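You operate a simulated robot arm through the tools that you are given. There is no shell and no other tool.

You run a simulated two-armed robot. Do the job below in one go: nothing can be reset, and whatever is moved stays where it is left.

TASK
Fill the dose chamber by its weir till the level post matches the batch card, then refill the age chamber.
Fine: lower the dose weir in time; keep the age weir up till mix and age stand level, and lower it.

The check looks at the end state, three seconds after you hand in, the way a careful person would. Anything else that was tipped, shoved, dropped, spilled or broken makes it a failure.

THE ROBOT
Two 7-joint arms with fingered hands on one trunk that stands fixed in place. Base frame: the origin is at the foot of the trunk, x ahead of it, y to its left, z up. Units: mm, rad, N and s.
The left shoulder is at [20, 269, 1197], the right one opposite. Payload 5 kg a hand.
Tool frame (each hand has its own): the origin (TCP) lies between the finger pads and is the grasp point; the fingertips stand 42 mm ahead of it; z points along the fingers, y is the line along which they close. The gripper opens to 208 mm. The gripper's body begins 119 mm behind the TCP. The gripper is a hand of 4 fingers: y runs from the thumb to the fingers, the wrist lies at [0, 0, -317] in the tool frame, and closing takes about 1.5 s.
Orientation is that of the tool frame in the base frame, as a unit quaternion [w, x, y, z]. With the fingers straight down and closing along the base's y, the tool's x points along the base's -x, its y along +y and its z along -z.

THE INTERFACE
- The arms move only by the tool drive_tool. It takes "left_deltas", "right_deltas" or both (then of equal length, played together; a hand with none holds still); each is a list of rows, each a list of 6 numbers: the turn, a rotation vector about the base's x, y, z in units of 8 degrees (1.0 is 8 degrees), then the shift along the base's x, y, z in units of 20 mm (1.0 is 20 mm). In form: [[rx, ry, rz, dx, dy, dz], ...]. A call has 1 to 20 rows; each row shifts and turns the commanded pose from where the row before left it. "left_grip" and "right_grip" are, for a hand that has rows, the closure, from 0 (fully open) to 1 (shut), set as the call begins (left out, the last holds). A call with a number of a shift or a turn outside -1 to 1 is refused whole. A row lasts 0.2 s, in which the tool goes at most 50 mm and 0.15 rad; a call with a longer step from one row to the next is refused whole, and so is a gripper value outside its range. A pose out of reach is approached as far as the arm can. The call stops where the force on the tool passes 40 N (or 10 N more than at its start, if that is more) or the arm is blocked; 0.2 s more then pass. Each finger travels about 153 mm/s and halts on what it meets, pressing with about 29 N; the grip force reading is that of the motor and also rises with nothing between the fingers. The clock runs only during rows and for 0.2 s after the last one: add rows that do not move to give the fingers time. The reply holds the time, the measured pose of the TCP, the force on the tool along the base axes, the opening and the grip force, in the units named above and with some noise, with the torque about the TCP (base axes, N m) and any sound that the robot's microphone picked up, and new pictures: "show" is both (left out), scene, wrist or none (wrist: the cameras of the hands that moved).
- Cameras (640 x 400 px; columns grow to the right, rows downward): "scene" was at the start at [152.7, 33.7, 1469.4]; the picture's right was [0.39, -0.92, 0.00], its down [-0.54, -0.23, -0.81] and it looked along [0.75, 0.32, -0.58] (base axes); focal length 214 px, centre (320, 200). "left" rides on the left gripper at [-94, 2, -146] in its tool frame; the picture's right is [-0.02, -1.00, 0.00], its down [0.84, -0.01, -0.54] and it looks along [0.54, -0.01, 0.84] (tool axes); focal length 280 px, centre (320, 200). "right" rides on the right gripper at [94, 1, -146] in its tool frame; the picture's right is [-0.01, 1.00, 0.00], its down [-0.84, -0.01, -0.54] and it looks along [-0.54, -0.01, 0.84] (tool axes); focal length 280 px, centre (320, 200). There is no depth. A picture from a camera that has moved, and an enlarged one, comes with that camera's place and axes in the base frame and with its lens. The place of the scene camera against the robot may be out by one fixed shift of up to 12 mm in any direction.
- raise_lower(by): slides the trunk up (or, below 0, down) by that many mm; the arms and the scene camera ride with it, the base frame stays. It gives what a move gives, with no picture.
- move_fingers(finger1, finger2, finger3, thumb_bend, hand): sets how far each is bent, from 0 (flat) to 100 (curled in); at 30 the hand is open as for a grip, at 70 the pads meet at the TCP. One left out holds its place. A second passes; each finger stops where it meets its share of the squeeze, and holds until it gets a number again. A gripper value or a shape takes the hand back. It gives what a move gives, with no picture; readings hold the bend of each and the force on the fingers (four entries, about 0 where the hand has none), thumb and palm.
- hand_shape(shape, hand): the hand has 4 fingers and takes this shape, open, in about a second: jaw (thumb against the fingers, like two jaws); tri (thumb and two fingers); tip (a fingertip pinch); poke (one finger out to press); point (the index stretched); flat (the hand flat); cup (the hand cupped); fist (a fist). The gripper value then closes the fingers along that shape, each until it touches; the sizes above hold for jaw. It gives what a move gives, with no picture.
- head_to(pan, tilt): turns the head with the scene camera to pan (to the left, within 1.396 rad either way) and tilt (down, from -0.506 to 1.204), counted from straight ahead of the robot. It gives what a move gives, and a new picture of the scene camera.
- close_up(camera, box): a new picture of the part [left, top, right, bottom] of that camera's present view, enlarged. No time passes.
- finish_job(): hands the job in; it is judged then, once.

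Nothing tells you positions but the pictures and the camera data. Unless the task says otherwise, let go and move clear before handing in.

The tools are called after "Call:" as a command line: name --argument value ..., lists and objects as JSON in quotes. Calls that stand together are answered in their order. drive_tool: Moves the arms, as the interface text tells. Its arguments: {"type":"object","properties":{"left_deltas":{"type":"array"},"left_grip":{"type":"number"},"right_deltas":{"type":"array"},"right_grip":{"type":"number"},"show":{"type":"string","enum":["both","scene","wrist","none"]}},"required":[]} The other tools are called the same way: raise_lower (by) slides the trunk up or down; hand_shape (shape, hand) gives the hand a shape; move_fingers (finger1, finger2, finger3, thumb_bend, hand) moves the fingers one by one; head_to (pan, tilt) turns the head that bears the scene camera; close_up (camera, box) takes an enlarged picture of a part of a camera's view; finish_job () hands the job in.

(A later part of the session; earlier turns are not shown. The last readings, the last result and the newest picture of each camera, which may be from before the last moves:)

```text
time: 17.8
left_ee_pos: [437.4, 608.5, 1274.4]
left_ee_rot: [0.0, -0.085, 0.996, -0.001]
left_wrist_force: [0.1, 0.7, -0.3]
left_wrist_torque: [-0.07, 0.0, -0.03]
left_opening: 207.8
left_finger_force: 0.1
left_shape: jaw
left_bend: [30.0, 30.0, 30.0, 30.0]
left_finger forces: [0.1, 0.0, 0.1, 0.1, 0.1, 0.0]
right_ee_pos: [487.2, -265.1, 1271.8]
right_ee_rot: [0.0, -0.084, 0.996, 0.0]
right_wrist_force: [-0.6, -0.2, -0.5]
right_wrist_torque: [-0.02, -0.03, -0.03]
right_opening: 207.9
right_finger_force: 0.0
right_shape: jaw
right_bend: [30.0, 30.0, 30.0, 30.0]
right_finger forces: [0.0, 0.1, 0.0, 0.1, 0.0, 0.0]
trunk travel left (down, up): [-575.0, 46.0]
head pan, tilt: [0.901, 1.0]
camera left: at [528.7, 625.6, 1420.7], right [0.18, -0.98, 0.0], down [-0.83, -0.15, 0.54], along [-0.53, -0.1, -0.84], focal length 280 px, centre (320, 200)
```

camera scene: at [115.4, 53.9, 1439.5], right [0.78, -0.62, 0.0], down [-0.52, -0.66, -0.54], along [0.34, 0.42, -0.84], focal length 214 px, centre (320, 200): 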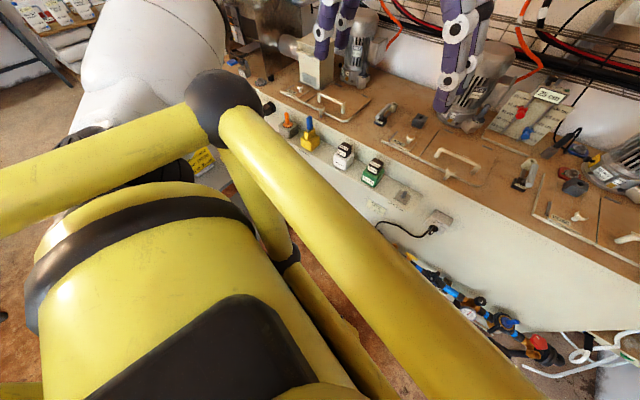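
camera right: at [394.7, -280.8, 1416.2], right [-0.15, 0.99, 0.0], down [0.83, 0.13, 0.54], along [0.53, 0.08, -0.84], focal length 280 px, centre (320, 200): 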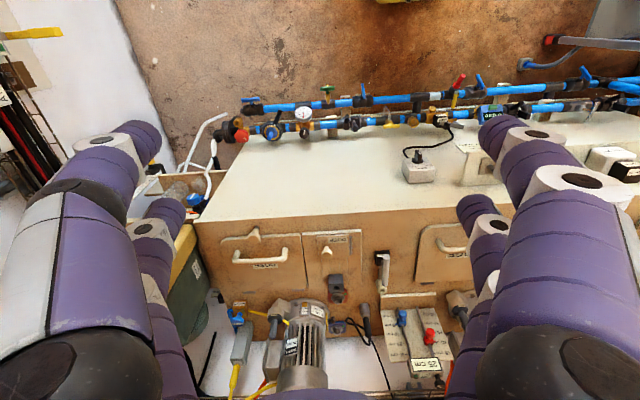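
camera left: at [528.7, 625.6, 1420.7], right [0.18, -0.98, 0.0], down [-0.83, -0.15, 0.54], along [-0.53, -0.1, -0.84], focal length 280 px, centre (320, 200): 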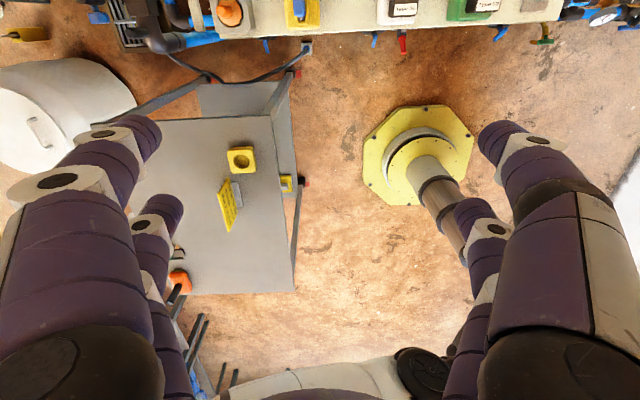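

Call:
close_up --camera "left" --box '[190, 130, 280, 240]'

Call:
head_to --pan 0.25 --tilt 0.7

```text
3.64 times, centred on (235, 185) of left
camera zoom: at [528.7, 625.6, 1420.7], right [0.18, -0.98, 0.0], down [-0.83, -0.15, 0.54], along [-0.53, -0.1, -0.84], focal length 1020 px, centre (629, 254)
```

zoom: 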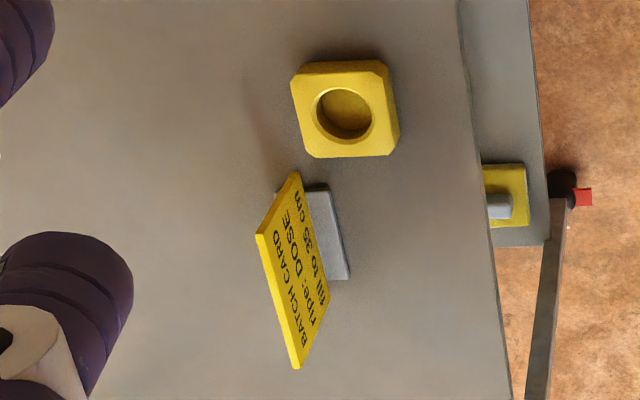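

```text
time: 18.9
left_ee_pos: [437.2, 607.7, 1275.7]
left_ee_rot: [0.0, -0.085, 0.996, 0.0]
left_wrist_force: [-0.1, 0.5, -1.3]
left_wrist_torque: [0.02, -0.01, -0.02]
left_opening: 207.7
left_finger_force: 0.0
left_shape: jaw
left_bend: [30.0, 30.0, 30.0, 30.0]
left_finger forces: [0.1, 0.1, 0.0, 0.1, 0.0, 0.0]
right_ee_pos: [486.8, -265.6, 1272.1]
right_ee_rot: [-0.001, -0.085, 0.996, 0.0]
right_wrist_force: [-0.2, 0.0, 0.5]
right_wrist_torque: [0.0, 0.0, 0.0]
right_opening: 208.1
right_finger_force: 0.0
right_shape: jaw
right_bend: [30.0, 30.0, 30.0, 30.0]
right_finger forces: [0.1, 0.0, 0.0, 0.0, 0.0, 0.0]
trunk travel left (down, up): [-575.0, 46.0]
head pan, tilt: [0.25, 0.7]
camera scene: at [154.4, 20.2, 1462.8], right [0.25, -0.97, 0.0], down [-0.62, -0.16, -0.76], along [0.74, 0.19, -0.64], focal length 214 px, centre (320, 200)
```

scene: 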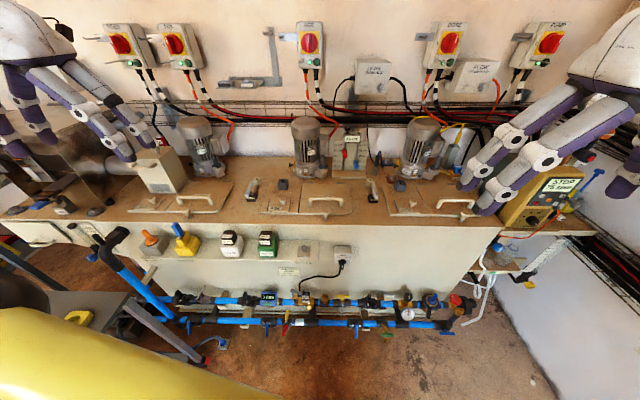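

The batch card says "Type: DOSE, fill to 35 cm"; the post shows 25 cm now. Next I study the two levers closely before touching them.

Call:
close_up --camera "scene" --box '[355, 170, 395, 210]'

Call:
close_up --camera "scene" --box '[235, 170, 275, 210]'

Call:
close_up --camera "right" --box '[355, 235, 415, 305]'

Call:
close_up --camera "scene" --box '[340, 40, 520, 170]'

Call:
close_up --camera "scene" --box '[70, 10, 240, 130]'

```text
10.00 times, centred on (375, 190) of scene
camera zoom: at [154.4, 20.2, 1462.8], right [0.25, -0.97, 0.0], down [-0.62, -0.16, -0.76], along [0.74, 0.19, -0.64], focal length 2145 px, centre (-230, 300)
```

zoom: 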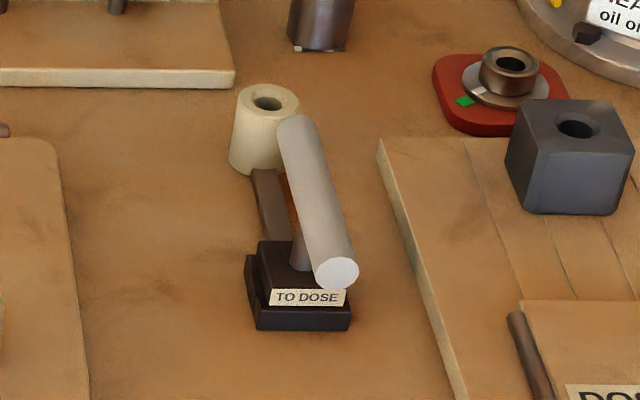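

```text
10.00 times, centred on (255, 190) of scene
camera zoom: at [154.4, 20.2, 1462.8], right [0.25, -0.97, 0.0], down [-0.62, -0.16, -0.76], along [0.74, 0.19, -0.64], focal length 2145 px, centre (970, 300)
```

zoom: 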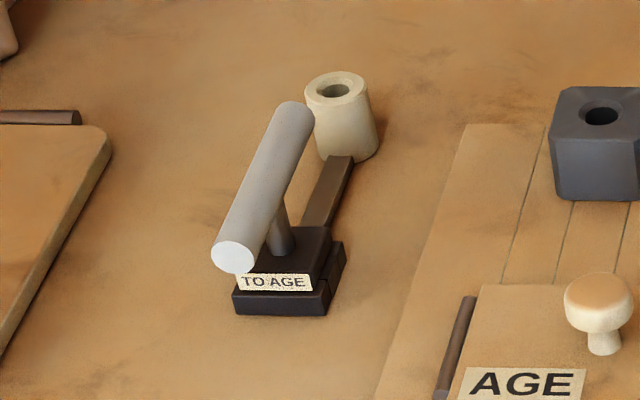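

```text
5.71 times, centred on (385, 270) of right
camera zoom: at [394.9, -281.4, 1416.1], right [-0.15, 0.99, 0.0], down [0.83, 0.13, 0.54], along [0.53, 0.08, -0.84], focal length 1602 px, centre (-51, -200)
```

zoom: 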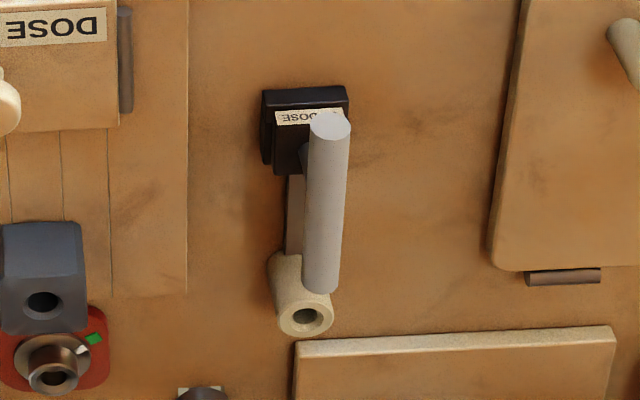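

```text
3.08 times, centred on (430, 105) of scene
camera zoom: at [154.4, 20.2, 1462.8], right [0.25, -0.97, 0.0], down [-0.62, -0.16, -0.76], along [0.74, 0.19, -0.64], focal length 660 px, centre (-18, 492)
```

zoom: 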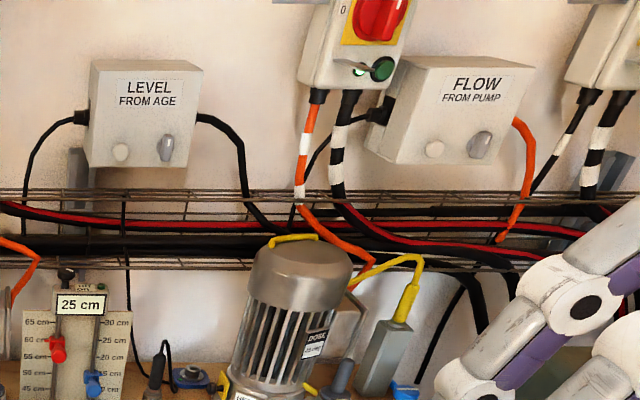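

```text
3.33 times, centred on (155, 70) of scene
camera zoom: at [154.4, 20.2, 1462.8], right [0.25, -0.97, 0.0], down [-0.62, -0.16, -0.76], along [0.74, 0.19, -0.64], focal length 715 px, centre (870, 633)
```

zoom: 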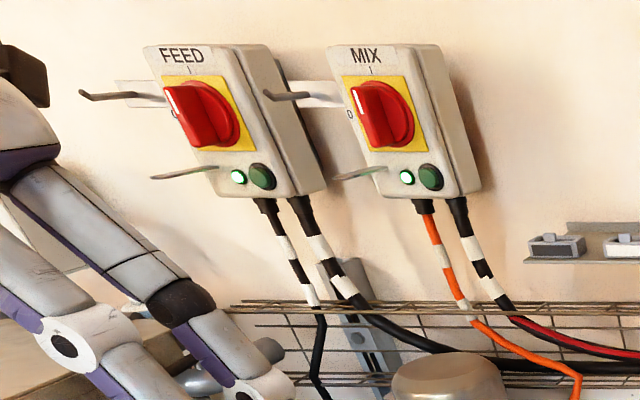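

Triangulating: the dose weir's T-handle lies horizontally at about z 900 from (867,-37) to (965,-14), tank top at z≈841, display near (1094,109,1033); the age handle runs from (744,484) to (844,508). The tank is yawed about 13.5°. I'll bring the right hand above the dose handle, slightly tilted, for a close look.

Call:
drive_tool --right_deltas '[[0.08, -0.1, 0.02, 1, 0.57, 0], [0.08, -0.1, 0.02, 1, 0.57, 0], [0.08, -0.1, 0.02, 1, 0.57, 0], [0.08, -0.1, 0.02, 1, 0.57, 0], [0.08, -0.1, 0.02, 1, 0.57, 0], [0.08, -0.1, 0.02, 1, 0.57, 0], [0.08, -0.1, 0.02, 1, 0.57, 0], [0.08, -0.1, 0.02, 1, 0.57, 0], [0.08, -0.1, 0.02, 1, 0.57, 0], [0.08, -0.1, 0.02, 1, 0.57, 0], [0.08, -0.1, 0.02, 1, 0.57, 0], [0.08, -0.1, 0.02, 1, 0.57, 0], [0.08, -0.1, 0.02, 1, 0.57, 0], [0.08, -0.1, 0.02, 1, 0.57, 0], [0.08, -0.1, 0.02, 1, 0.57, 0], [0.08, -0.1, 0.02, 1, 0.57, -0.5], [0.08, -0.1, 0.02, 1, 0.57, -0.5], [0.08, -0.1, 0.02, 1, 0.57, -1], [0.08, -0.1, 0.02, 1, 0.57, -1], [0.08, -0.1, 0.02, 0.5, 0.57, -1]]' --right_grip 0.5 --show "both"

```text
time: 23.1
left_ee_pos: [438.7, 608.3, 1273.2]
left_ee_rot: [0.0, -0.086, 0.996, 0.0]
left_wrist_force: [0.4, 0.1, -0.5]
left_wrist_torque: [-0.03, 0.08, -0.03]
left_opening: 207.8
left_finger_force: 0.1
left_shape: jaw
left_bend: [30.0, 30.0, 30.0, 30.0]
left_finger forces: [0.1, 0.0, 0.0, 0.1, 0.0, 0.0]
right_ee_pos: [879.7, -39.8, 1191.2]
right_ee_rot: [0.147, -0.111, 0.978, 0.099]
right_wrist_force: [0.5, 0.8, -0.2]
right_wrist_torque: [0.07, 0.05, 0.04]
right_opening: 104.7
right_finger_force: 0.2
right_shape: jaw
right_bend: [73.0, 73.0, 73.0, 70.0]
right_finger forces: [0.0, 0.0, 0.1, 0.0, 0.1, 0.0]
trunk travel left (down, up): [-575.0, 46.0]
head pan, tilt: [0.25, 0.7]
camera scene: at [155.0, 20.1, 1462.7], right [0.25, -0.97, 0.0], down [-0.62, -0.16, -0.76], along [0.74, 0.19, -0.64], focal length 214 px, centre (320, 200)
camera right: at [751.8, -90.0, 1298.2], right [-0.23, 0.96, 0.17], down [0.64, 0.02, 0.76], along [0.73, 0.28, -0.62], focal length 280 px, centre (320, 200)
```

scene: 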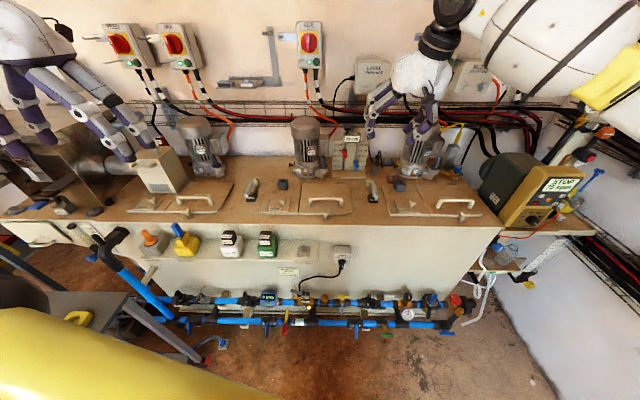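
right: 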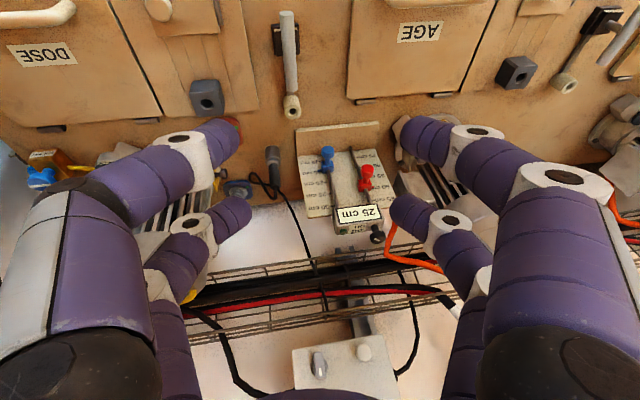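

The wrist camera sees both the lever (top centre) and the 25 cm display, which is ideal. I'll enlarge the lever from this side.

Call:
close_up --camera "right" --box '[250, 0, 330, 130]'

Call:
close_up --camera "right" --box '[530, 0, 640, 110]'

Call:
close_up --camera "right" --box '[280, 110, 410, 250]'

```text
3.08 times, centred on (290, 65) of right
camera zoom: at [751.8, -90.0, 1298.2], right [-0.23, 0.96, 0.17], down [0.64, 0.02, 0.76], along [0.73, 0.28, -0.62], focal length 863 px, centre (412, 615)
```

zoom: 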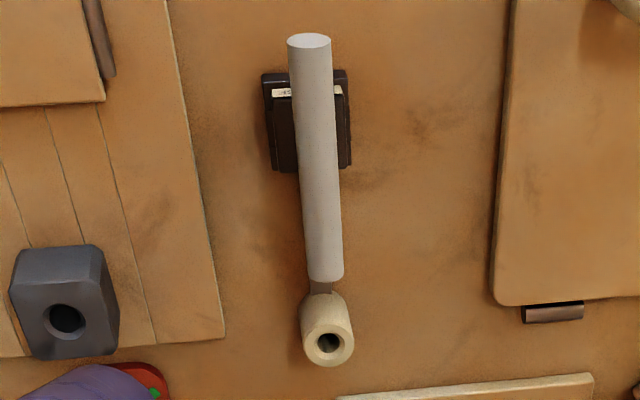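

```text
3.64 times, centred on (585, 55) of right
camera zoom: at [751.8, -90.0, 1298.2], right [-0.23, 0.96, 0.17], down [0.64, 0.02, 0.76], along [0.73, 0.28, -0.62], focal length 1020 px, centre (-644, 727)
```

zoom: 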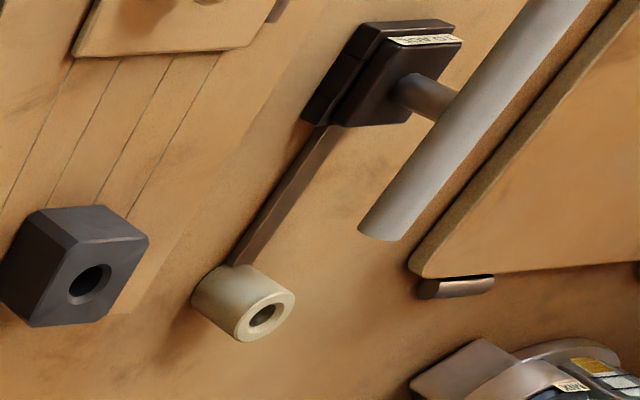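

```text
2.86 times, centred on (345, 180) of right
camera zoom: at [751.8, -90.0, 1298.2], right [-0.23, 0.96, 0.17], down [0.64, 0.02, 0.76], along [0.73, 0.28, -0.62], focal length 801 px, centre (249, 257)
```

zoom: 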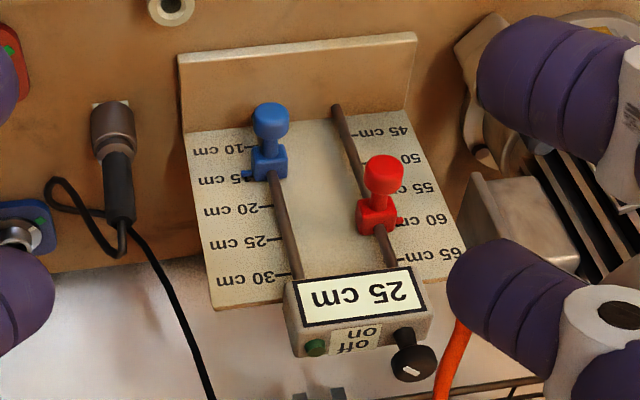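

The handle (about 17 mm thick, 100 mm long) is confirmed at centre (916,-26,900) on a vertical rod out of a gland block, so it likely lifts straight up. I'll lower the right hand, straddling it, to z≈985 first.

Call:
drive_tool --right_deltas '[[0, 0, 0, 0.157, 0.049, -1], [0, 0, 0, 0.157, 0.049, -1], [0, 0, 0, 0.157, 0.049, -1], [0, 0, 0, 0.157, 0.049, -1], [0, 0, 0, 0.157, 0.049, -1], [0, 0, 0, 0.157, 0.049, -1], [0, 0, 0, 0.157, 0.049, -1], [0, 0, 0, 0.157, 0.049, -1], [0, 0, 0, 0.157, 0.049, -1], [0, 0, 0, 0.157, 0.049, -1], [0, 0, 0, 0, 0, 0]]' --show "both"

```text
time: 25.4
left_ee_pos: [436.7, 607.8, 1274.8]
left_ee_rot: [0.0, -0.086, 0.996, 0.0]
left_wrist_force: [-0.1, -1.2, 0.5]
left_wrist_torque: [0.0, 0.0, 0.01]
left_opening: 208.1
left_finger_force: 0.1
left_shape: jaw
left_bend: [30.0, 30.0, 30.0, 30.0]
left_finger forces: [0.0, 0.0, 0.0, 0.0, 0.0, 0.0]
right_ee_pos: [908.8, -30.1, 990.4]
right_ee_rot: [0.148, -0.111, 0.978, 0.099]
right_wrist_force: [-0.6, -0.5, -0.2]
right_wrist_torque: [-0.07, 0.02, -0.03]
right_opening: 104.3
right_finger_force: 0.1
right_shape: jaw
right_bend: [73.0, 73.0, 73.0, 70.0]
right_finger forces: [0.1, 0.0, 0.0, 0.0, 0.0, 0.1]
trunk travel left (down, up): [-575.0, 46.0]
head pan, tilt: [0.25, 0.7]
camera scene: at [154.1, 20.2, 1463.0], right [0.25, -0.97, 0.0], down [-0.62, -0.16, -0.77], along [0.74, 0.19, -0.64], focal length 214 px, centre (320, 200)
camera right: at [782.4, -80.0, 1096.8], right [-0.23, 0.96, 0.17], down [0.64, 0.02, 0.76], along [0.73, 0.28, -0.62], focal length 280 px, centre (320, 200)
```

scene: 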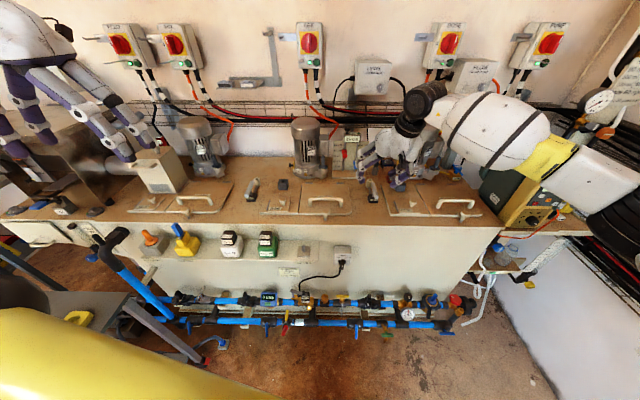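
right: 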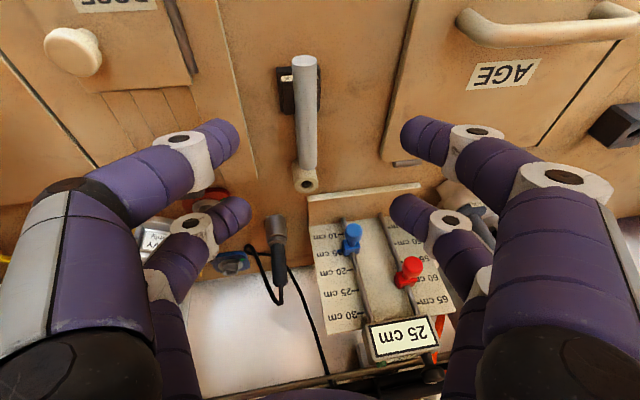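

All lines up: the handle sits midway between the digits. I'll descend the last 73 mm, with the clearance to block and neighbours checked.

Call:
drive_tool --right_deltas '[[0, 0, 0, 0.03, 0, -0.9], [0, 0, 0, 0.03, 0, -0.9], [0, 0, 0, 0.03, 0, -0.9], [0, 0, 0, 0.03, 0, -0.5], [0, 0, 0, 0, 0, -0.4], [0, 0, 0, 0, 0, 0]]' --show "wrist"

Call:
close_up --camera "scene" --box '[330, 120, 460, 220]'

```text
time: 26.9
left_ee_pos: [436.0, 608.3, 1274.5]
left_ee_rot: [0.0, -0.085, 0.996, 0.0]
left_wrist_force: [-0.2, -0.2, 0.1]
left_wrist_torque: [-0.01, 0.03, 0.01]
left_opening: 208.0
left_finger_force: 0.0
left_shape: jaw
left_bend: [30.0, 30.0, 30.0, 30.0]
left_finger forces: [0.1, 0.1, 0.0, 0.0, 0.1, 0.0]
right_ee_pos: [911.9, -28.2, 916.6]
right_ee_rot: [0.147, -0.112, 0.978, 0.1]
right_wrist_force: [1.0, 1.0, 0.0]
right_wrist_torque: [-0.02, -0.02, 0.01]
right_opening: 104.7
right_finger_force: 0.0
right_shape: jaw
right_bend: [73.0, 73.0, 73.0, 70.0]
right_finger forces: [0.1, 0.1, 0.0, 0.0, 0.0, 0.0]
trunk travel left (down, up): [-575.0, 46.0]
head pan, tilt: [0.25, 0.7]
camera right: at [785.0, -79.2, 1023.3], right [-0.23, 0.96, 0.17], down [0.64, 0.02, 0.76], along [0.73, 0.28, -0.62], focal length 280 px, centre (320, 200)
```

right: 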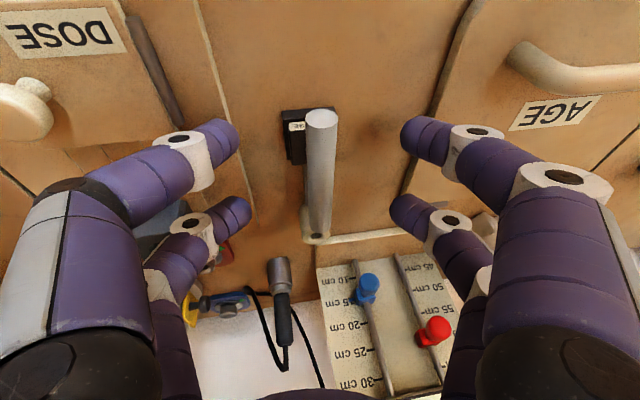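

```text
4.00 times, centred on (395, 170) of scene
camera zoom: at [154.2, 20.2, 1462.9], right [0.25, -0.97, 0.0], down [-0.62, -0.16, -0.77], along [0.74, 0.19, -0.64], focal length 858 px, centre (20, 320)
```

zoom: 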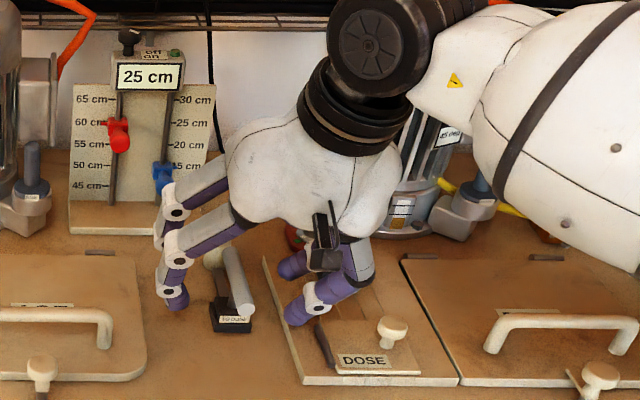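

The fingers straddle the handle without contact, and the scene camera sees the display. Now I close the grip gently on the handle, no motion.

Call:
drive_tool --right_deltas '[[0, 0, 0, 0, 0, 0], [0, 0, 0, 0, 0, 0], [0, 0, 0, 0, 0, 0], [0, 0, 0, 0, 0, 0], [0, 0, 0, 0, 0, 0], [0, 0, 0, 0, 0, 0]]' --right_grip 1 --show "both"

Call:
close_up --camera "scene" --box '[330, 120, 460, 220]'

```text
time: 28.2
left_ee_pos: [436.9, 608.1, 1275.2]
left_ee_rot: [0.001, -0.084, 0.996, 0.0]
left_wrist_force: [0.0, 0.6, -0.5]
left_wrist_torque: [-0.01, -0.01, 0.02]
left_opening: 208.1
left_finger_force: 0.0
left_shape: jaw
left_bend: [30.0, 30.0, 30.0, 30.0]
left_finger forces: [0.1, 0.0, 0.0, 0.0, 0.0, 0.0]
right_ee_pos: [913.2, -29.1, 915.3]
right_ee_rot: [0.148, -0.111, 0.978, 0.1]
right_wrist_force: [2.8, 1.2, -6.3]
right_wrist_torque: [0.06, -0.35, 0.01]
right_opening: 1.1
right_finger_force: 29.0
right_shape: jaw
right_bend: [70.0, 71.0, 71.0, 71.0]
right_finger forces: [22.1, 26.7, 26.1, 0.0, 25.0, 0.0]
trunk travel left (down, up): [-575.0, 46.0]
head pan, tilt: [0.25, 0.7]
camera scene: at [154.9, 20.2, 1462.8], right [0.25, -0.97, 0.0], down [-0.62, -0.16, -0.76], along [0.74, 0.19, -0.64], focal length 214 px, centre (320, 200)
camera right: at [785.3, -79.3, 1022.8], right [-0.23, 0.96, 0.17], down [0.64, 0.02, 0.76], along [0.73, 0.28, -0.62], focal length 280 px, centre (320, 200)
```

scene: 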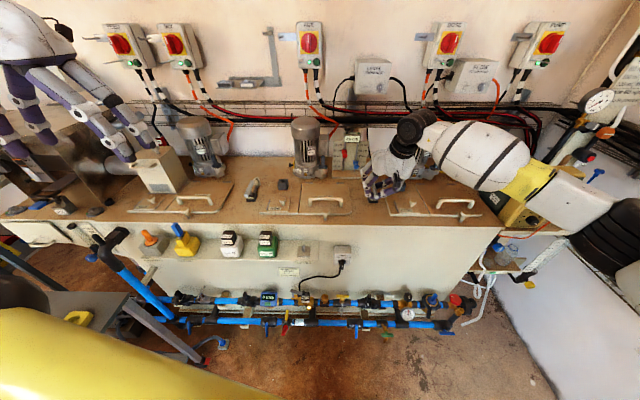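
right: 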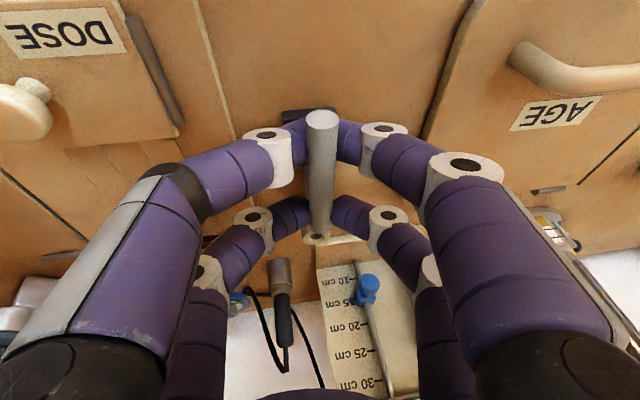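

```text
4.00 times, centred on (395, 170) of scene
camera zoom: at [154.9, 20.2, 1462.8], right [0.25, -0.97, 0.0], down [-0.62, -0.16, -0.76], along [0.74, 0.19, -0.64], focal length 858 px, centre (20, 320)
```

zoom: 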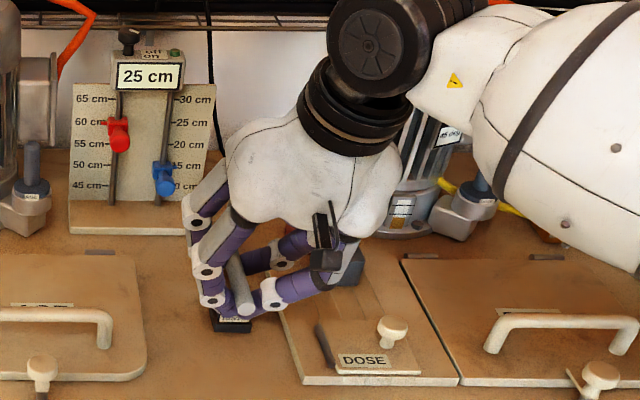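

The grip holds with about 25 N on each finger. I'll lift just 10 mm and see how the handle and the display respond.

Call:
drive_tool --right_deltas '[[0, 0, 0, 0, 0, 0.25], [0, 0, 0, 0, 0, 0.25]]' --show "wrist"

Call:
close_up --camera "scene" --box '[330, 120, 430, 210]'

```text
time: 28.9
left_ee_pos: [437.9, 608.1, 1273.4]
left_ee_rot: [0.001, -0.085, 0.996, 0.0]
left_wrist_force: [0.8, 0.0, -0.3]
left_wrist_torque: [0.0, 0.02, -0.02]
left_opening: 207.8
left_finger_force: 0.1
left_shape: jaw
left_bend: [30.0, 30.0, 30.0, 30.0]
left_finger forces: [0.0, 0.0, 0.1, 0.0, 0.0, 0.0]
right_ee_pos: [912.3, -28.9, 926.5]
right_ee_rot: [0.147, -0.112, 0.978, 0.1]
right_wrist_force: [3.2, 3.6, -10.8]
right_wrist_torque: [0.15, -0.35, 0.0]
right_opening: 1.2
right_finger_force: 29.0
right_shape: jaw
right_bend: [70.0, 71.0, 71.0, 71.0]
right_finger forces: [23.1, 26.7, 25.7, 0.0, 25.1, 0.0]
trunk travel left (down, up): [-575.0, 46.0]
head pan, tilt: [0.25, 0.7]
camera right: at [785.4, -79.4, 1033.8], right [-0.23, 0.96, 0.17], down [0.65, 0.02, 0.76], along [0.73, 0.28, -0.62], focal length 280 px, centre (320, 200)
```

right: 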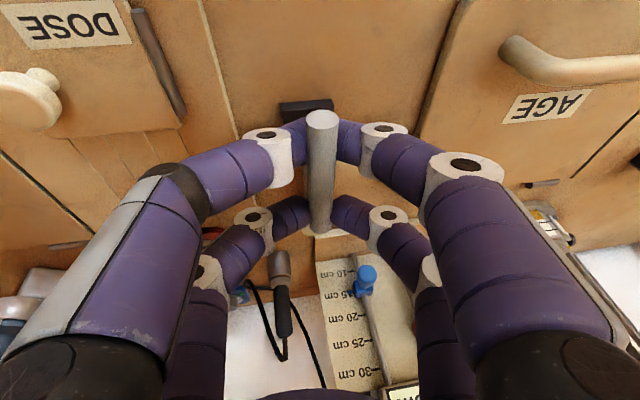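

```text
4.44 times, centred on (380, 165) of scene
camera zoom: at [155.3, 20.3, 1462.7], right [0.25, -0.97, 0.0], down [-0.62, -0.16, -0.76], along [0.74, 0.19, -0.64], focal length 953 px, centre (53, 356)
```

zoom: 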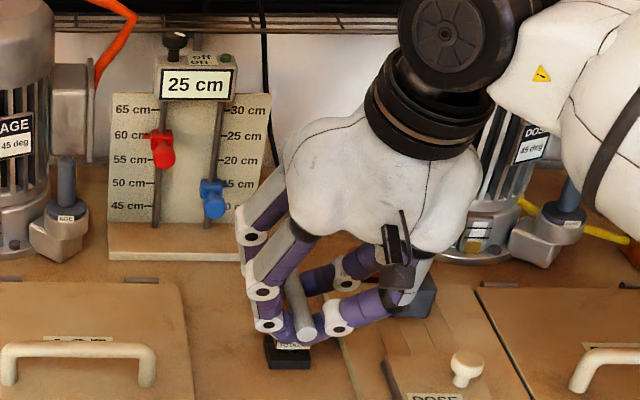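

The handle rises with the hand and the load is only about 10 N, so it lifts straight. Another 20 mm, watching the display.

Call:
drive_tool --right_deltas '[[0, 0, 0, 0, 0, 0.5], [0, 0, 0, 0, 0, 0.5]]' --show "none"

Call:
close_up --camera "scene" --box '[330, 120, 430, 210]'

```text
time: 29.4
left_ee_pos: [438.0, 609.4, 1274.1]
left_ee_rot: [0.0, -0.085, 0.996, 0.0]
left_wrist_force: [-0.4, -0.8, 0.3]
left_wrist_torque: [-0.02, -0.01, 0.0]
left_opening: 208.0
left_finger_force: 0.0
left_shape: jaw
left_bend: [30.0, 30.0, 30.0, 30.0]
left_finger forces: [0.1, 0.0, 0.0, 0.1, 0.1, 0.1]
right_ee_pos: [910.7, -30.2, 947.4]
right_ee_rot: [0.148, -0.111, 0.978, 0.098]
right_wrist_force: [4.7, 3.8, -10.8]
right_wrist_torque: [0.17, -0.41, -0.01]
right_opening: 0.8
right_finger_force: 28.9
right_shape: jaw
right_bend: [70.0, 71.0, 71.0, 71.0]
right_finger forces: [23.3, 26.9, 25.6, 0.0, 25.2, 0.1]
trunk travel left (down, up): [-575.0, 46.0]
head pan, tilt: [0.25, 0.7]
```

```text
4.44 times, centred on (380, 165) of scene
camera zoom: at [155.2, 20.4, 1462.8], right [0.25, -0.97, 0.0], down [-0.62, -0.16, -0.76], along [0.74, 0.19, -0.64], focal length 953 px, centre (53, 356)
```

zoom: 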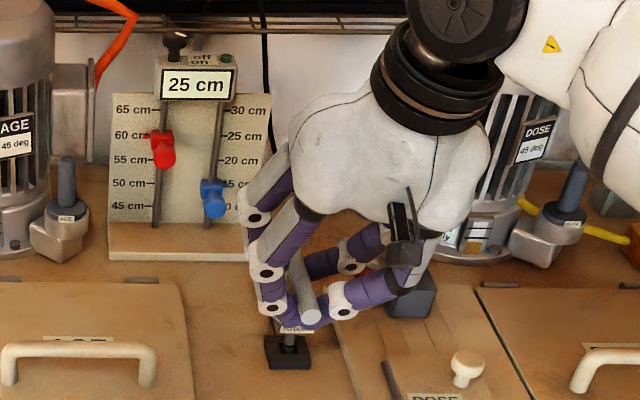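

The rod slides up out of the black base (30 mm so far) with display still at 25. I'll hold a moment to see whether flow has begun.

Call:
drive_tool --right_deltas '[[0, 0, 0, 0, 0, 0], [0, 0, 0, 0, 0, 0], [0, 0, 0, 0, 0, 0]]' --show "none"

Call:
close_up --camera "scene" --box '[330, 120, 430, 210]'

```text
time: 30.2
left_ee_pos: [437.5, 608.3, 1275.4]
left_ee_rot: [0.0, -0.084, 0.996, 0.0]
left_wrist_force: [-0.6, -0.6, -0.5]
left_wrist_torque: [0.01, 0.01, -0.03]
left_opening: 207.9
left_finger_force: 0.0
left_shape: jaw
left_bend: [30.0, 30.0, 30.0, 30.0]
left_finger forces: [0.0, 0.0, 0.1, 0.0, 0.1, 0.0]
right_ee_pos: [912.4, -29.2, 947.2]
right_ee_rot: [0.148, -0.111, 0.978, 0.099]
right_wrist_force: [4.5, 3.6, -4.1]
right_wrist_torque: [0.22, -0.4, 0.03]
right_opening: 1.2
right_finger_force: 29.0
right_shape: jaw
right_bend: [70.0, 71.0, 71.0, 71.0]
right_finger forces: [22.3, 27.8, 25.8, 0.1, 24.5, 0.1]
trunk travel left (down, up): [-575.0, 46.0]
head pan, tilt: [0.25, 0.7]
```

```text
4.44 times, centred on (380, 165) of scene
camera zoom: at [154.9, 20.3, 1462.8], right [0.25, -0.97, 0.0], down [-0.62, -0.16, -0.76], along [0.74, 0.19, -0.64], focal length 953 px, centre (53, 356)
```

zoom: 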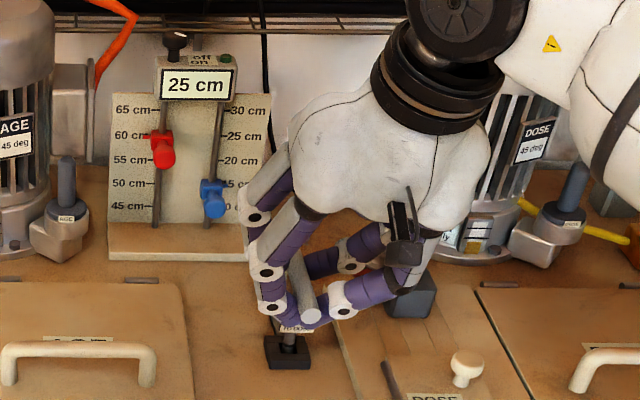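

No change yet at 30 mm lift. I'll raise another 15 mm and hold again.

Call:
drive_tool --right_deltas '[[0, 0, 0, 0, 0, 0.4], [0, 0, 0, 0, 0, 0.4], [0, 0, 0, 0, 0, 0], [0, 0, 0, 0, 0, 0]]' --show "none"

Call:
close_up --camera "scene" --box '[330, 120, 430, 210]'

```text
time: 31.2
left_ee_pos: [436.3, 608.7, 1273.7]
left_ee_rot: [0.0, -0.084, 0.996, 0.0]
left_wrist_force: [-0.1, -0.7, 0.5]
left_wrist_torque: [-0.03, 0.02, 0.02]
left_opening: 208.1
left_finger_force: 0.0
left_shape: jaw
left_bend: [30.0, 30.0, 30.0, 30.0]
left_finger forces: [0.0, 0.1, 0.0, 0.0, 0.0, 0.0]
right_ee_pos: [913.1, -28.8, 964.3]
right_ee_rot: [0.148, -0.112, 0.978, 0.1]
right_wrist_force: [3.3, 5.1, -6.4]
right_wrist_torque: [0.21, -0.47, 0.04]
right_opening: 1.0
right_finger_force: 28.4
right_shape: jaw
right_bend: [70.0, 71.0, 71.0, 71.0]
right_finger forces: [22.9, 28.7, 25.7, 0.0, 24.6, 0.1]
trunk travel left (down, up): [-575.0, 46.0]
head pan, tilt: [0.25, 0.7]
```

```text
4.44 times, centred on (380, 165) of scene
camera zoom: at [154.9, 20.4, 1462.8], right [0.25, -0.97, 0.0], down [-0.62, -0.16, -0.76], along [0.74, 0.19, -0.64], focal length 953 px, centre (53, 356)
```

zoom: 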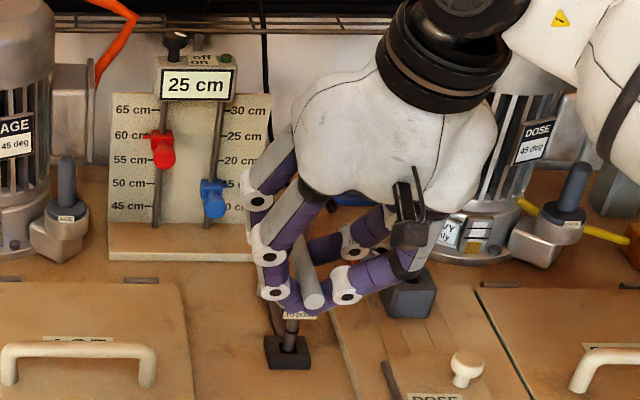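

Still 25 cm at about 47 mm lift. Raising a further 20 mm with a short hold.

Call:
drive_tool --right_deltas '[[0, 0, 0, 0, 0, 0.5], [0, 0, 0, 0, 0, 0.5], [0, 0, 0, 0, 0, 0], [0, 0, 0, 0, 0, 0]]' --show "none"

Call:
close_up --camera "scene" --box '[330, 120, 430, 210]'

```text
time: 32.2
left_ee_pos: [436.4, 607.7, 1275.3]
left_ee_rot: [0.0, -0.085, 0.996, 0.0]
left_wrist_force: [-0.4, -0.6, 0.2]
left_wrist_torque: [0.02, -0.03, 0.0]
left_opening: 207.9
left_finger_force: 0.1
left_shape: jaw
left_bend: [30.0, 30.0, 30.0, 30.0]
left_finger forces: [0.0, 0.0, 0.1, 0.0, 0.0, 0.0]
right_ee_pos: [912.5, -29.1, 984.1]
right_ee_rot: [0.147, -0.111, 0.978, 0.099]
right_wrist_force: [-0.7, 4.4, -8.2]
right_wrist_torque: [0.2, -0.37, 0.04]
right_opening: 1.1
right_finger_force: 28.5
right_shape: jaw
right_bend: [70.0, 71.0, 71.0, 71.0]
right_finger forces: [23.4, 29.0, 26.1, 0.1, 25.0, 0.0]
trunk travel left (down, up): [-575.0, 46.0]
head pan, tilt: [0.25, 0.7]
```

```text
4.44 times, centred on (380, 165) of scene
camera zoom: at [154.8, 20.4, 1462.8], right [0.25, -0.97, 0.0], down [-0.62, -0.16, -0.76], along [0.74, 0.19, -0.64], focal length 953 px, centre (53, 356)
```

zoom: 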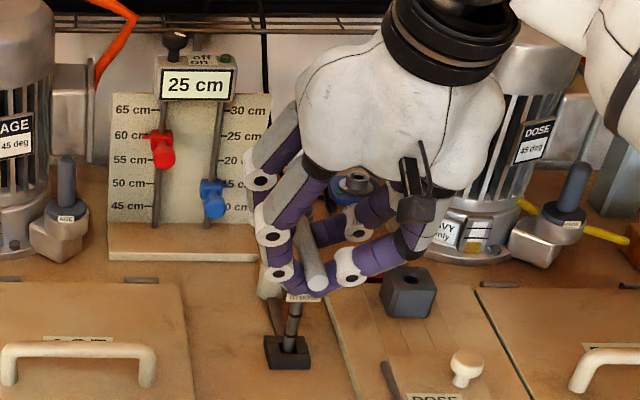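

Lift is now ~68 mm, still 25 cm. I'll go on another 20 mm, watching for a stop or flow.

Call:
drive_tool --right_deltas '[[0, 0, 0, 0, 0, 0.5], [0, 0, 0, 0, 0, 0.5], [0, 0, 0, 0, 0, 0], [0, 0, 0, 0, 0, 0]]' --show "wrist"

Call:
close_up --camera "scene" --box '[330, 120, 430, 210]'

```text
time: 33.2
left_ee_pos: [436.9, 607.0, 1275.5]
left_ee_rot: [0.0, -0.084, 0.996, 0.0]
left_wrist_force: [0.5, -0.7, -0.4]
left_wrist_torque: [-0.02, 0.02, -0.01]
left_opening: 207.9
left_finger_force: 0.0
left_shape: jaw
left_bend: [30.0, 30.0, 30.0, 30.0]
left_finger forces: [0.0, 0.0, 0.0, 0.0, 0.0, 0.0]
right_ee_pos: [912.7, -28.6, 1003.9]
right_ee_rot: [0.148, -0.112, 0.978, 0.099]
right_wrist_force: [-6.5, 5.3, -7.7]
right_wrist_torque: [0.21, -0.25, 0.11]
right_opening: 0.8
right_finger_force: 29.1
right_shape: jaw
right_bend: [70.0, 71.0, 71.0, 71.0]
right_finger forces: [23.8, 29.8, 25.7, 0.1, 24.6, 0.0]
trunk travel left (down, up): [-575.0, 46.0]
head pan, tilt: [0.25, 0.7]
camera right: at [785.6, -79.7, 1111.2], right [-0.23, 0.96, 0.17], down [0.64, 0.02, 0.76], along [0.73, 0.28, -0.62], focal length 280 px, centre (320, 200)
```

right: 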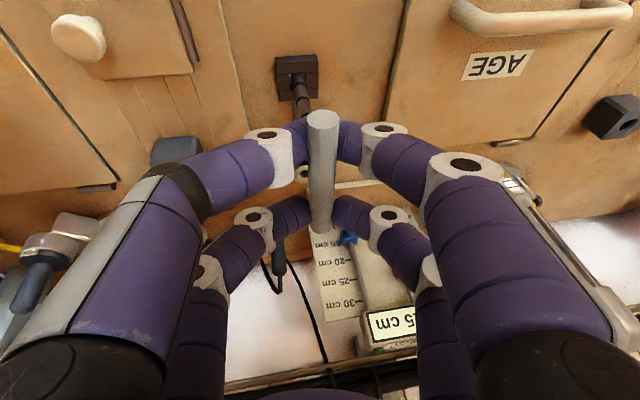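

```text
4.44 times, centred on (380, 165) of scene
camera zoom: at [154.4, 20.4, 1462.8], right [0.25, -0.97, 0.0], down [-0.62, -0.16, -0.76], along [0.74, 0.19, -0.64], focal length 953 px, centre (53, 356)
```

zoom: 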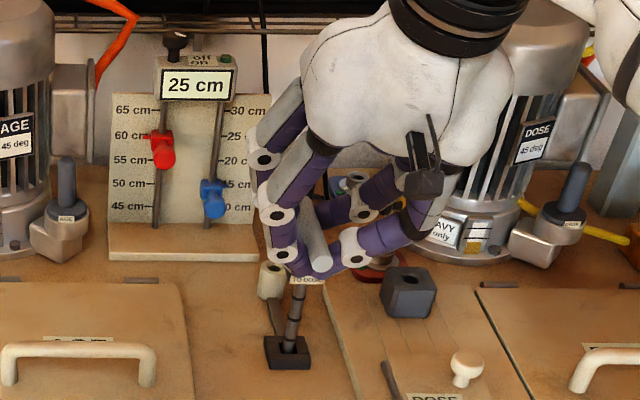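

At 88 mm lift the side force is small but growing, and the display still says 25. I'll hold here 2 s to see if the level moves.

Call:
drive_tool --right_deltas '[[0, 0, 0, 0, 0, 0], [0, 0, 0, 0, 0, 0], [0, 0, 0, 0, 0, 0], [0, 0, 0, 0, 0, 0], [0, 0, 0, 0, 0, 0], [0, 0, 0, 0, 0, 0], [0, 0, 0, 0, 0, 0], [0, 0, 0, 0, 0, 0]]' --show "none"

Call:
close_up --camera "scene" --box '[330, 120, 430, 210]'

```text
time: 35.0
left_ee_pos: [436.8, 607.0, 1275.2]
left_ee_rot: [0.0, -0.084, 0.996, 0.0]
left_wrist_force: [-0.5, 0.6, -0.1]
left_wrist_torque: [0.01, -0.02, 0.03]
left_opening: 207.9
left_finger_force: 0.0
left_shape: jaw
left_bend: [30.0, 30.0, 30.0, 30.0]
left_finger forces: [0.0, 0.0, 0.0, 0.0, 0.0, 0.0]
right_ee_pos: [912.1, -29.6, 1003.1]
right_ee_rot: [0.147, -0.11, 0.978, 0.099]
right_wrist_force: [-5.0, 5.7, -2.5]
right_wrist_torque: [0.25, -0.3, 0.12]
right_opening: 0.7
right_finger_force: 28.9
right_shape: jaw
right_bend: [70.0, 71.0, 71.0, 71.0]
right_finger forces: [22.7, 30.9, 25.7, 0.0, 24.2, 0.1]
trunk travel left (down, up): [-575.0, 46.0]
head pan, tilt: [0.25, 0.7]
```

```text
4.44 times, centred on (380, 165) of scene
camera zoom: at [154.2, 20.5, 1462.9], right [0.25, -0.97, 0.0], down [-0.62, -0.16, -0.77], along [0.74, 0.19, -0.64], focal length 953 px, centre (53, 356)
```

zoom: 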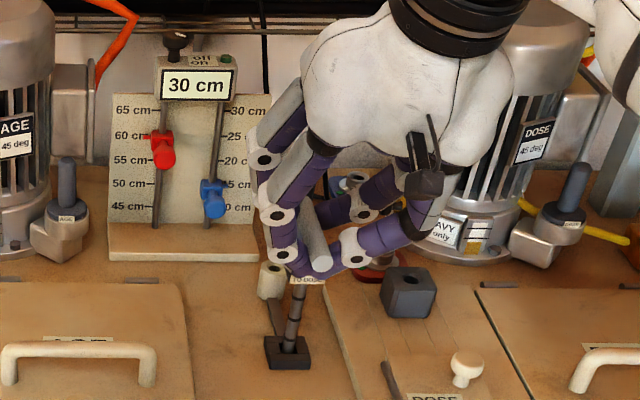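

The display jumped to 30 cm, so fluid flows. I'll advance in the smallest steps and watch closely.

Call:
drive_tool --right_deltas '[[0, 0, 0, 0, 0, 0]]' --show "none"

Call:
close_up --camera "scene" --box '[340, 120, 380, 145]'

```text
time: 35.5
left_ee_pos: [437.2, 607.2, 1273.9]
left_ee_rot: [0.0, -0.085, 0.996, -0.001]
left_wrist_force: [0.0, -0.1, 0.2]
left_wrist_torque: [-0.03, 0.04, -0.01]
left_opening: 207.9
left_finger_force: 0.1
left_shape: jaw
left_bend: [30.0, 30.0, 30.0, 30.0]
left_finger forces: [0.0, 0.0, 0.1, 0.0, 0.0, 0.0]
right_ee_pos: [913.6, -29.5, 1004.5]
right_ee_rot: [0.148, -0.111, 0.978, 0.099]
right_wrist_force: [-4.8, 5.7, -1.7]
right_wrist_torque: [0.27, -0.35, 0.14]
right_opening: 0.7
right_finger_force: 28.6
right_shape: jaw
right_bend: [70.0, 71.0, 71.0, 71.0]
right_finger forces: [22.9, 31.1, 25.7, 0.1, 24.1, 0.1]
trunk travel left (down, up): [-575.0, 46.0]
head pan, tilt: [0.25, 0.7]
```

```text
16.00 times, centred on (360, 132) of scene
camera zoom: at [154.2, 20.6, 1462.9], right [0.25, -0.97, 0.0], down [-0.62, -0.16, -0.77], along [0.74, 0.19, -0.64], focal length 3432 px, centre (-320, 1280)
```

zoom: 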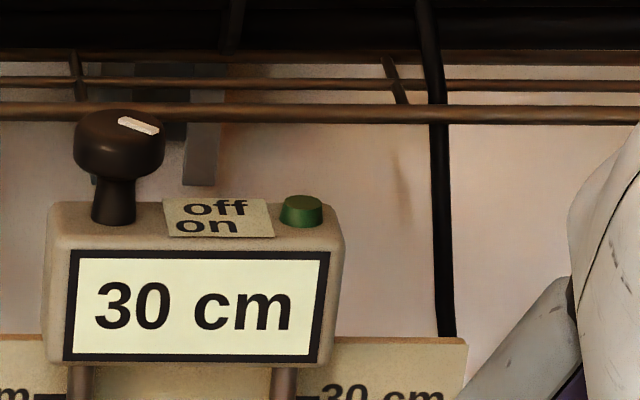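

Call:
drive_tool --right_deltas '[[0, 0, 0, 0, 0, 0]]' --show "none"

Call:
close_up --camera "scene" --box '[340, 120, 380, 145]'

```text
time: 35.9
left_ee_pos: [437.0, 607.7, 1275.4]
left_ee_rot: [0.0, -0.084, 0.996, 0.0]
left_wrist_force: [0.3, -0.4, -0.5]
left_wrist_torque: [0.02, -0.01, -0.01]
left_opening: 208.0
left_finger_force: 0.1
left_shape: jaw
left_bend: [30.0, 30.0, 30.0, 30.0]
left_finger forces: [0.0, 0.1, 0.0, 0.1, 0.1, 0.0]
right_ee_pos: [912.4, -30.2, 1004.2]
right_ee_rot: [0.148, -0.111, 0.978, 0.099]
right_wrist_force: [-4.9, 5.9, -3.0]
right_wrist_torque: [0.27, -0.35, 0.15]
right_opening: 0.6
right_finger_force: 29.5
right_shape: jaw
right_bend: [70.0, 71.0, 71.0, 71.0]
right_finger forces: [22.9, 31.0, 25.8, 0.1, 24.2, 0.0]
trunk travel left (down, up): [-575.0, 46.0]
head pan, tilt: [0.25, 0.7]
```

```text
16.00 times, centred on (360, 132) of scene
camera zoom: at [154.2, 20.6, 1462.8], right [0.25, -0.97, 0.0], down [-0.62, -0.16, -0.76], along [0.74, 0.19, -0.64], focal length 3432 px, centre (-320, 1280)
```

zoom: 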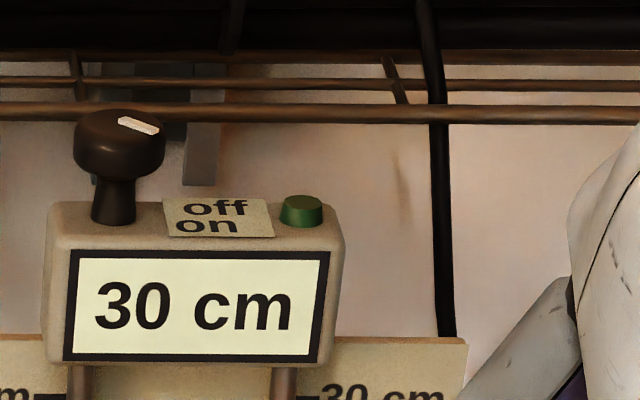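

Call:
drive_tool --right_deltas '[[0, 0, 0, 0, 0, 0]]' --show "none"

Call:
close_up --camera "scene" --box '[340, 120, 380, 145]'

```text
time: 36.2
left_ee_pos: [437.9, 608.7, 1275.7]
left_ee_rot: [0.0, -0.085, 0.996, -0.001]
left_wrist_force: [-0.5, -0.4, -0.5]
left_wrist_torque: [0.01, -0.01, 0.03]
left_opening: 207.8
left_finger_force: 0.0
left_shape: jaw
left_bend: [30.0, 30.0, 30.0, 30.0]
left_finger forces: [0.1, 0.0, 0.0, 0.0, 0.1, 0.0]
right_ee_pos: [911.9, -29.5, 1004.1]
right_ee_rot: [0.148, -0.111, 0.978, 0.098]
right_wrist_force: [-4.3, 5.8, -3.6]
right_wrist_torque: [0.28, -0.36, 0.18]
right_opening: 0.8
right_finger_force: 28.6
right_shape: jaw
right_bend: [70.0, 71.0, 71.0, 71.0]
right_finger forces: [23.0, 31.0, 25.6, 0.1, 24.1, 0.1]
trunk travel left (down, up): [-575.0, 46.0]
head pan, tilt: [0.25, 0.7]
```

```text
16.00 times, centred on (360, 132) of scene
camera zoom: at [154.3, 20.6, 1462.8], right [0.25, -0.97, 0.0], down [-0.62, -0.16, -0.76], along [0.74, 0.19, -0.64], focal length 3432 px, centre (-320, 1280)
```

zoom: 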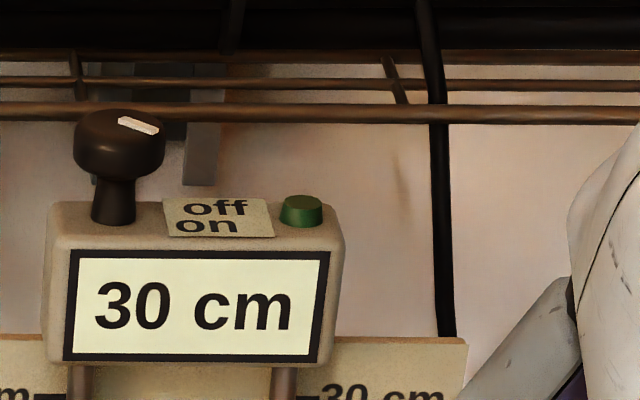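

Call:
drive_tool --right_deltas '[[0, 0, 0, 0, 0, 0]]' --show "none"

Call:
close_up --camera "scene" --box '[340, 120, 380, 145]'

```text
time: 36.6
left_ee_pos: [435.6, 607.0, 1273.3]
left_ee_rot: [0.0, -0.085, 0.996, -0.001]
left_wrist_force: [-0.2, 0.1, 0.1]
left_wrist_torque: [0.0, -0.01, 0.0]
left_opening: 207.9
left_finger_force: 0.0
left_shape: jaw
left_bend: [30.0, 30.0, 30.0, 30.0]
left_finger forces: [0.1, 0.0, 0.0, 0.1, 0.0, 0.1]
right_ee_pos: [912.1, -28.7, 1004.4]
right_ee_rot: [0.148, -0.111, 0.978, 0.098]
right_wrist_force: [-3.9, 6.9, -3.3]
right_wrist_torque: [0.3, -0.34, 0.16]
right_opening: 0.8
right_finger_force: 28.9
right_shape: jaw
right_bend: [70.0, 71.0, 71.0, 71.0]
right_finger forces: [23.1, 31.0, 25.7, 0.0, 24.2, 0.0]
trunk travel left (down, up): [-575.0, 46.0]
head pan, tilt: [0.25, 0.7]
```

```text
16.00 times, centred on (360, 132) of scene
camera zoom: at [154.3, 20.6, 1462.8], right [0.25, -0.97, 0.0], down [-0.62, -0.16, -0.76], along [0.74, 0.19, -0.64], focal length 3432 px, centre (-320, 1280)
```

zoom: 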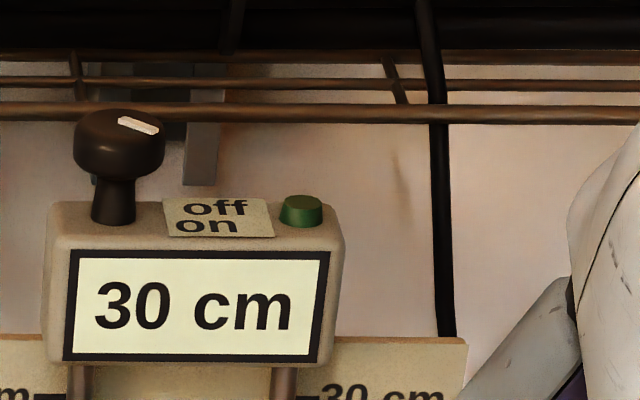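

Call:
drive_tool --right_deltas '[[0, 0, 0, 0, 0, 0]]' --show "none"

Call:
close_up --camera "scene" --box '[340, 120, 380, 145]'

```text
time: 37.0
left_ee_pos: [436.2, 606.5, 1275.4]
left_ee_rot: [0.0, -0.085, 0.996, -0.001]
left_wrist_force: [-0.1, -0.4, -0.8]
left_wrist_torque: [-0.03, -0.01, -0.02]
left_opening: 207.9
left_finger_force: 0.0
left_shape: jaw
left_bend: [30.0, 30.0, 30.0, 30.0]
left_finger forces: [0.0, 0.1, 0.1, 0.1, 0.1, 0.0]
right_ee_pos: [911.6, -30.0, 1003.0]
right_ee_rot: [0.148, -0.111, 0.978, 0.099]
right_wrist_force: [-5.0, 5.7, -3.4]
right_wrist_torque: [0.28, -0.37, 0.14]
right_opening: 0.8
right_finger_force: 29.5
right_shape: jaw
right_bend: [70.0, 71.0, 71.0, 71.0]
right_finger forces: [23.2, 31.0, 25.7, 0.0, 24.3, 0.1]
trunk travel left (down, up): [-575.0, 46.0]
head pan, tilt: [0.25, 0.7]
```

```text
16.00 times, centred on (360, 132) of scene
camera zoom: at [154.3, 20.6, 1462.8], right [0.25, -0.97, 0.0], down [-0.62, -0.16, -0.76], along [0.74, 0.19, -0.64], focal length 3432 px, centre (-320, 1280)
```

zoom: 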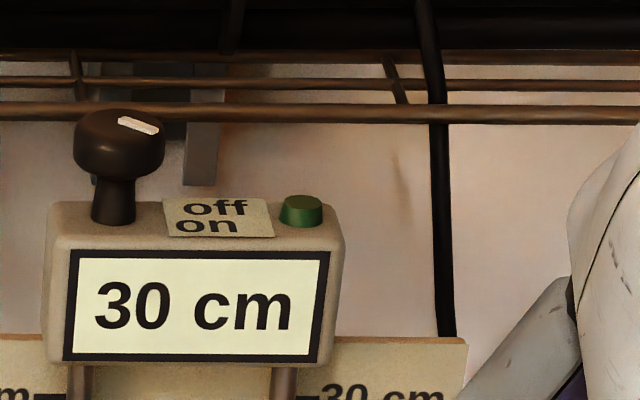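

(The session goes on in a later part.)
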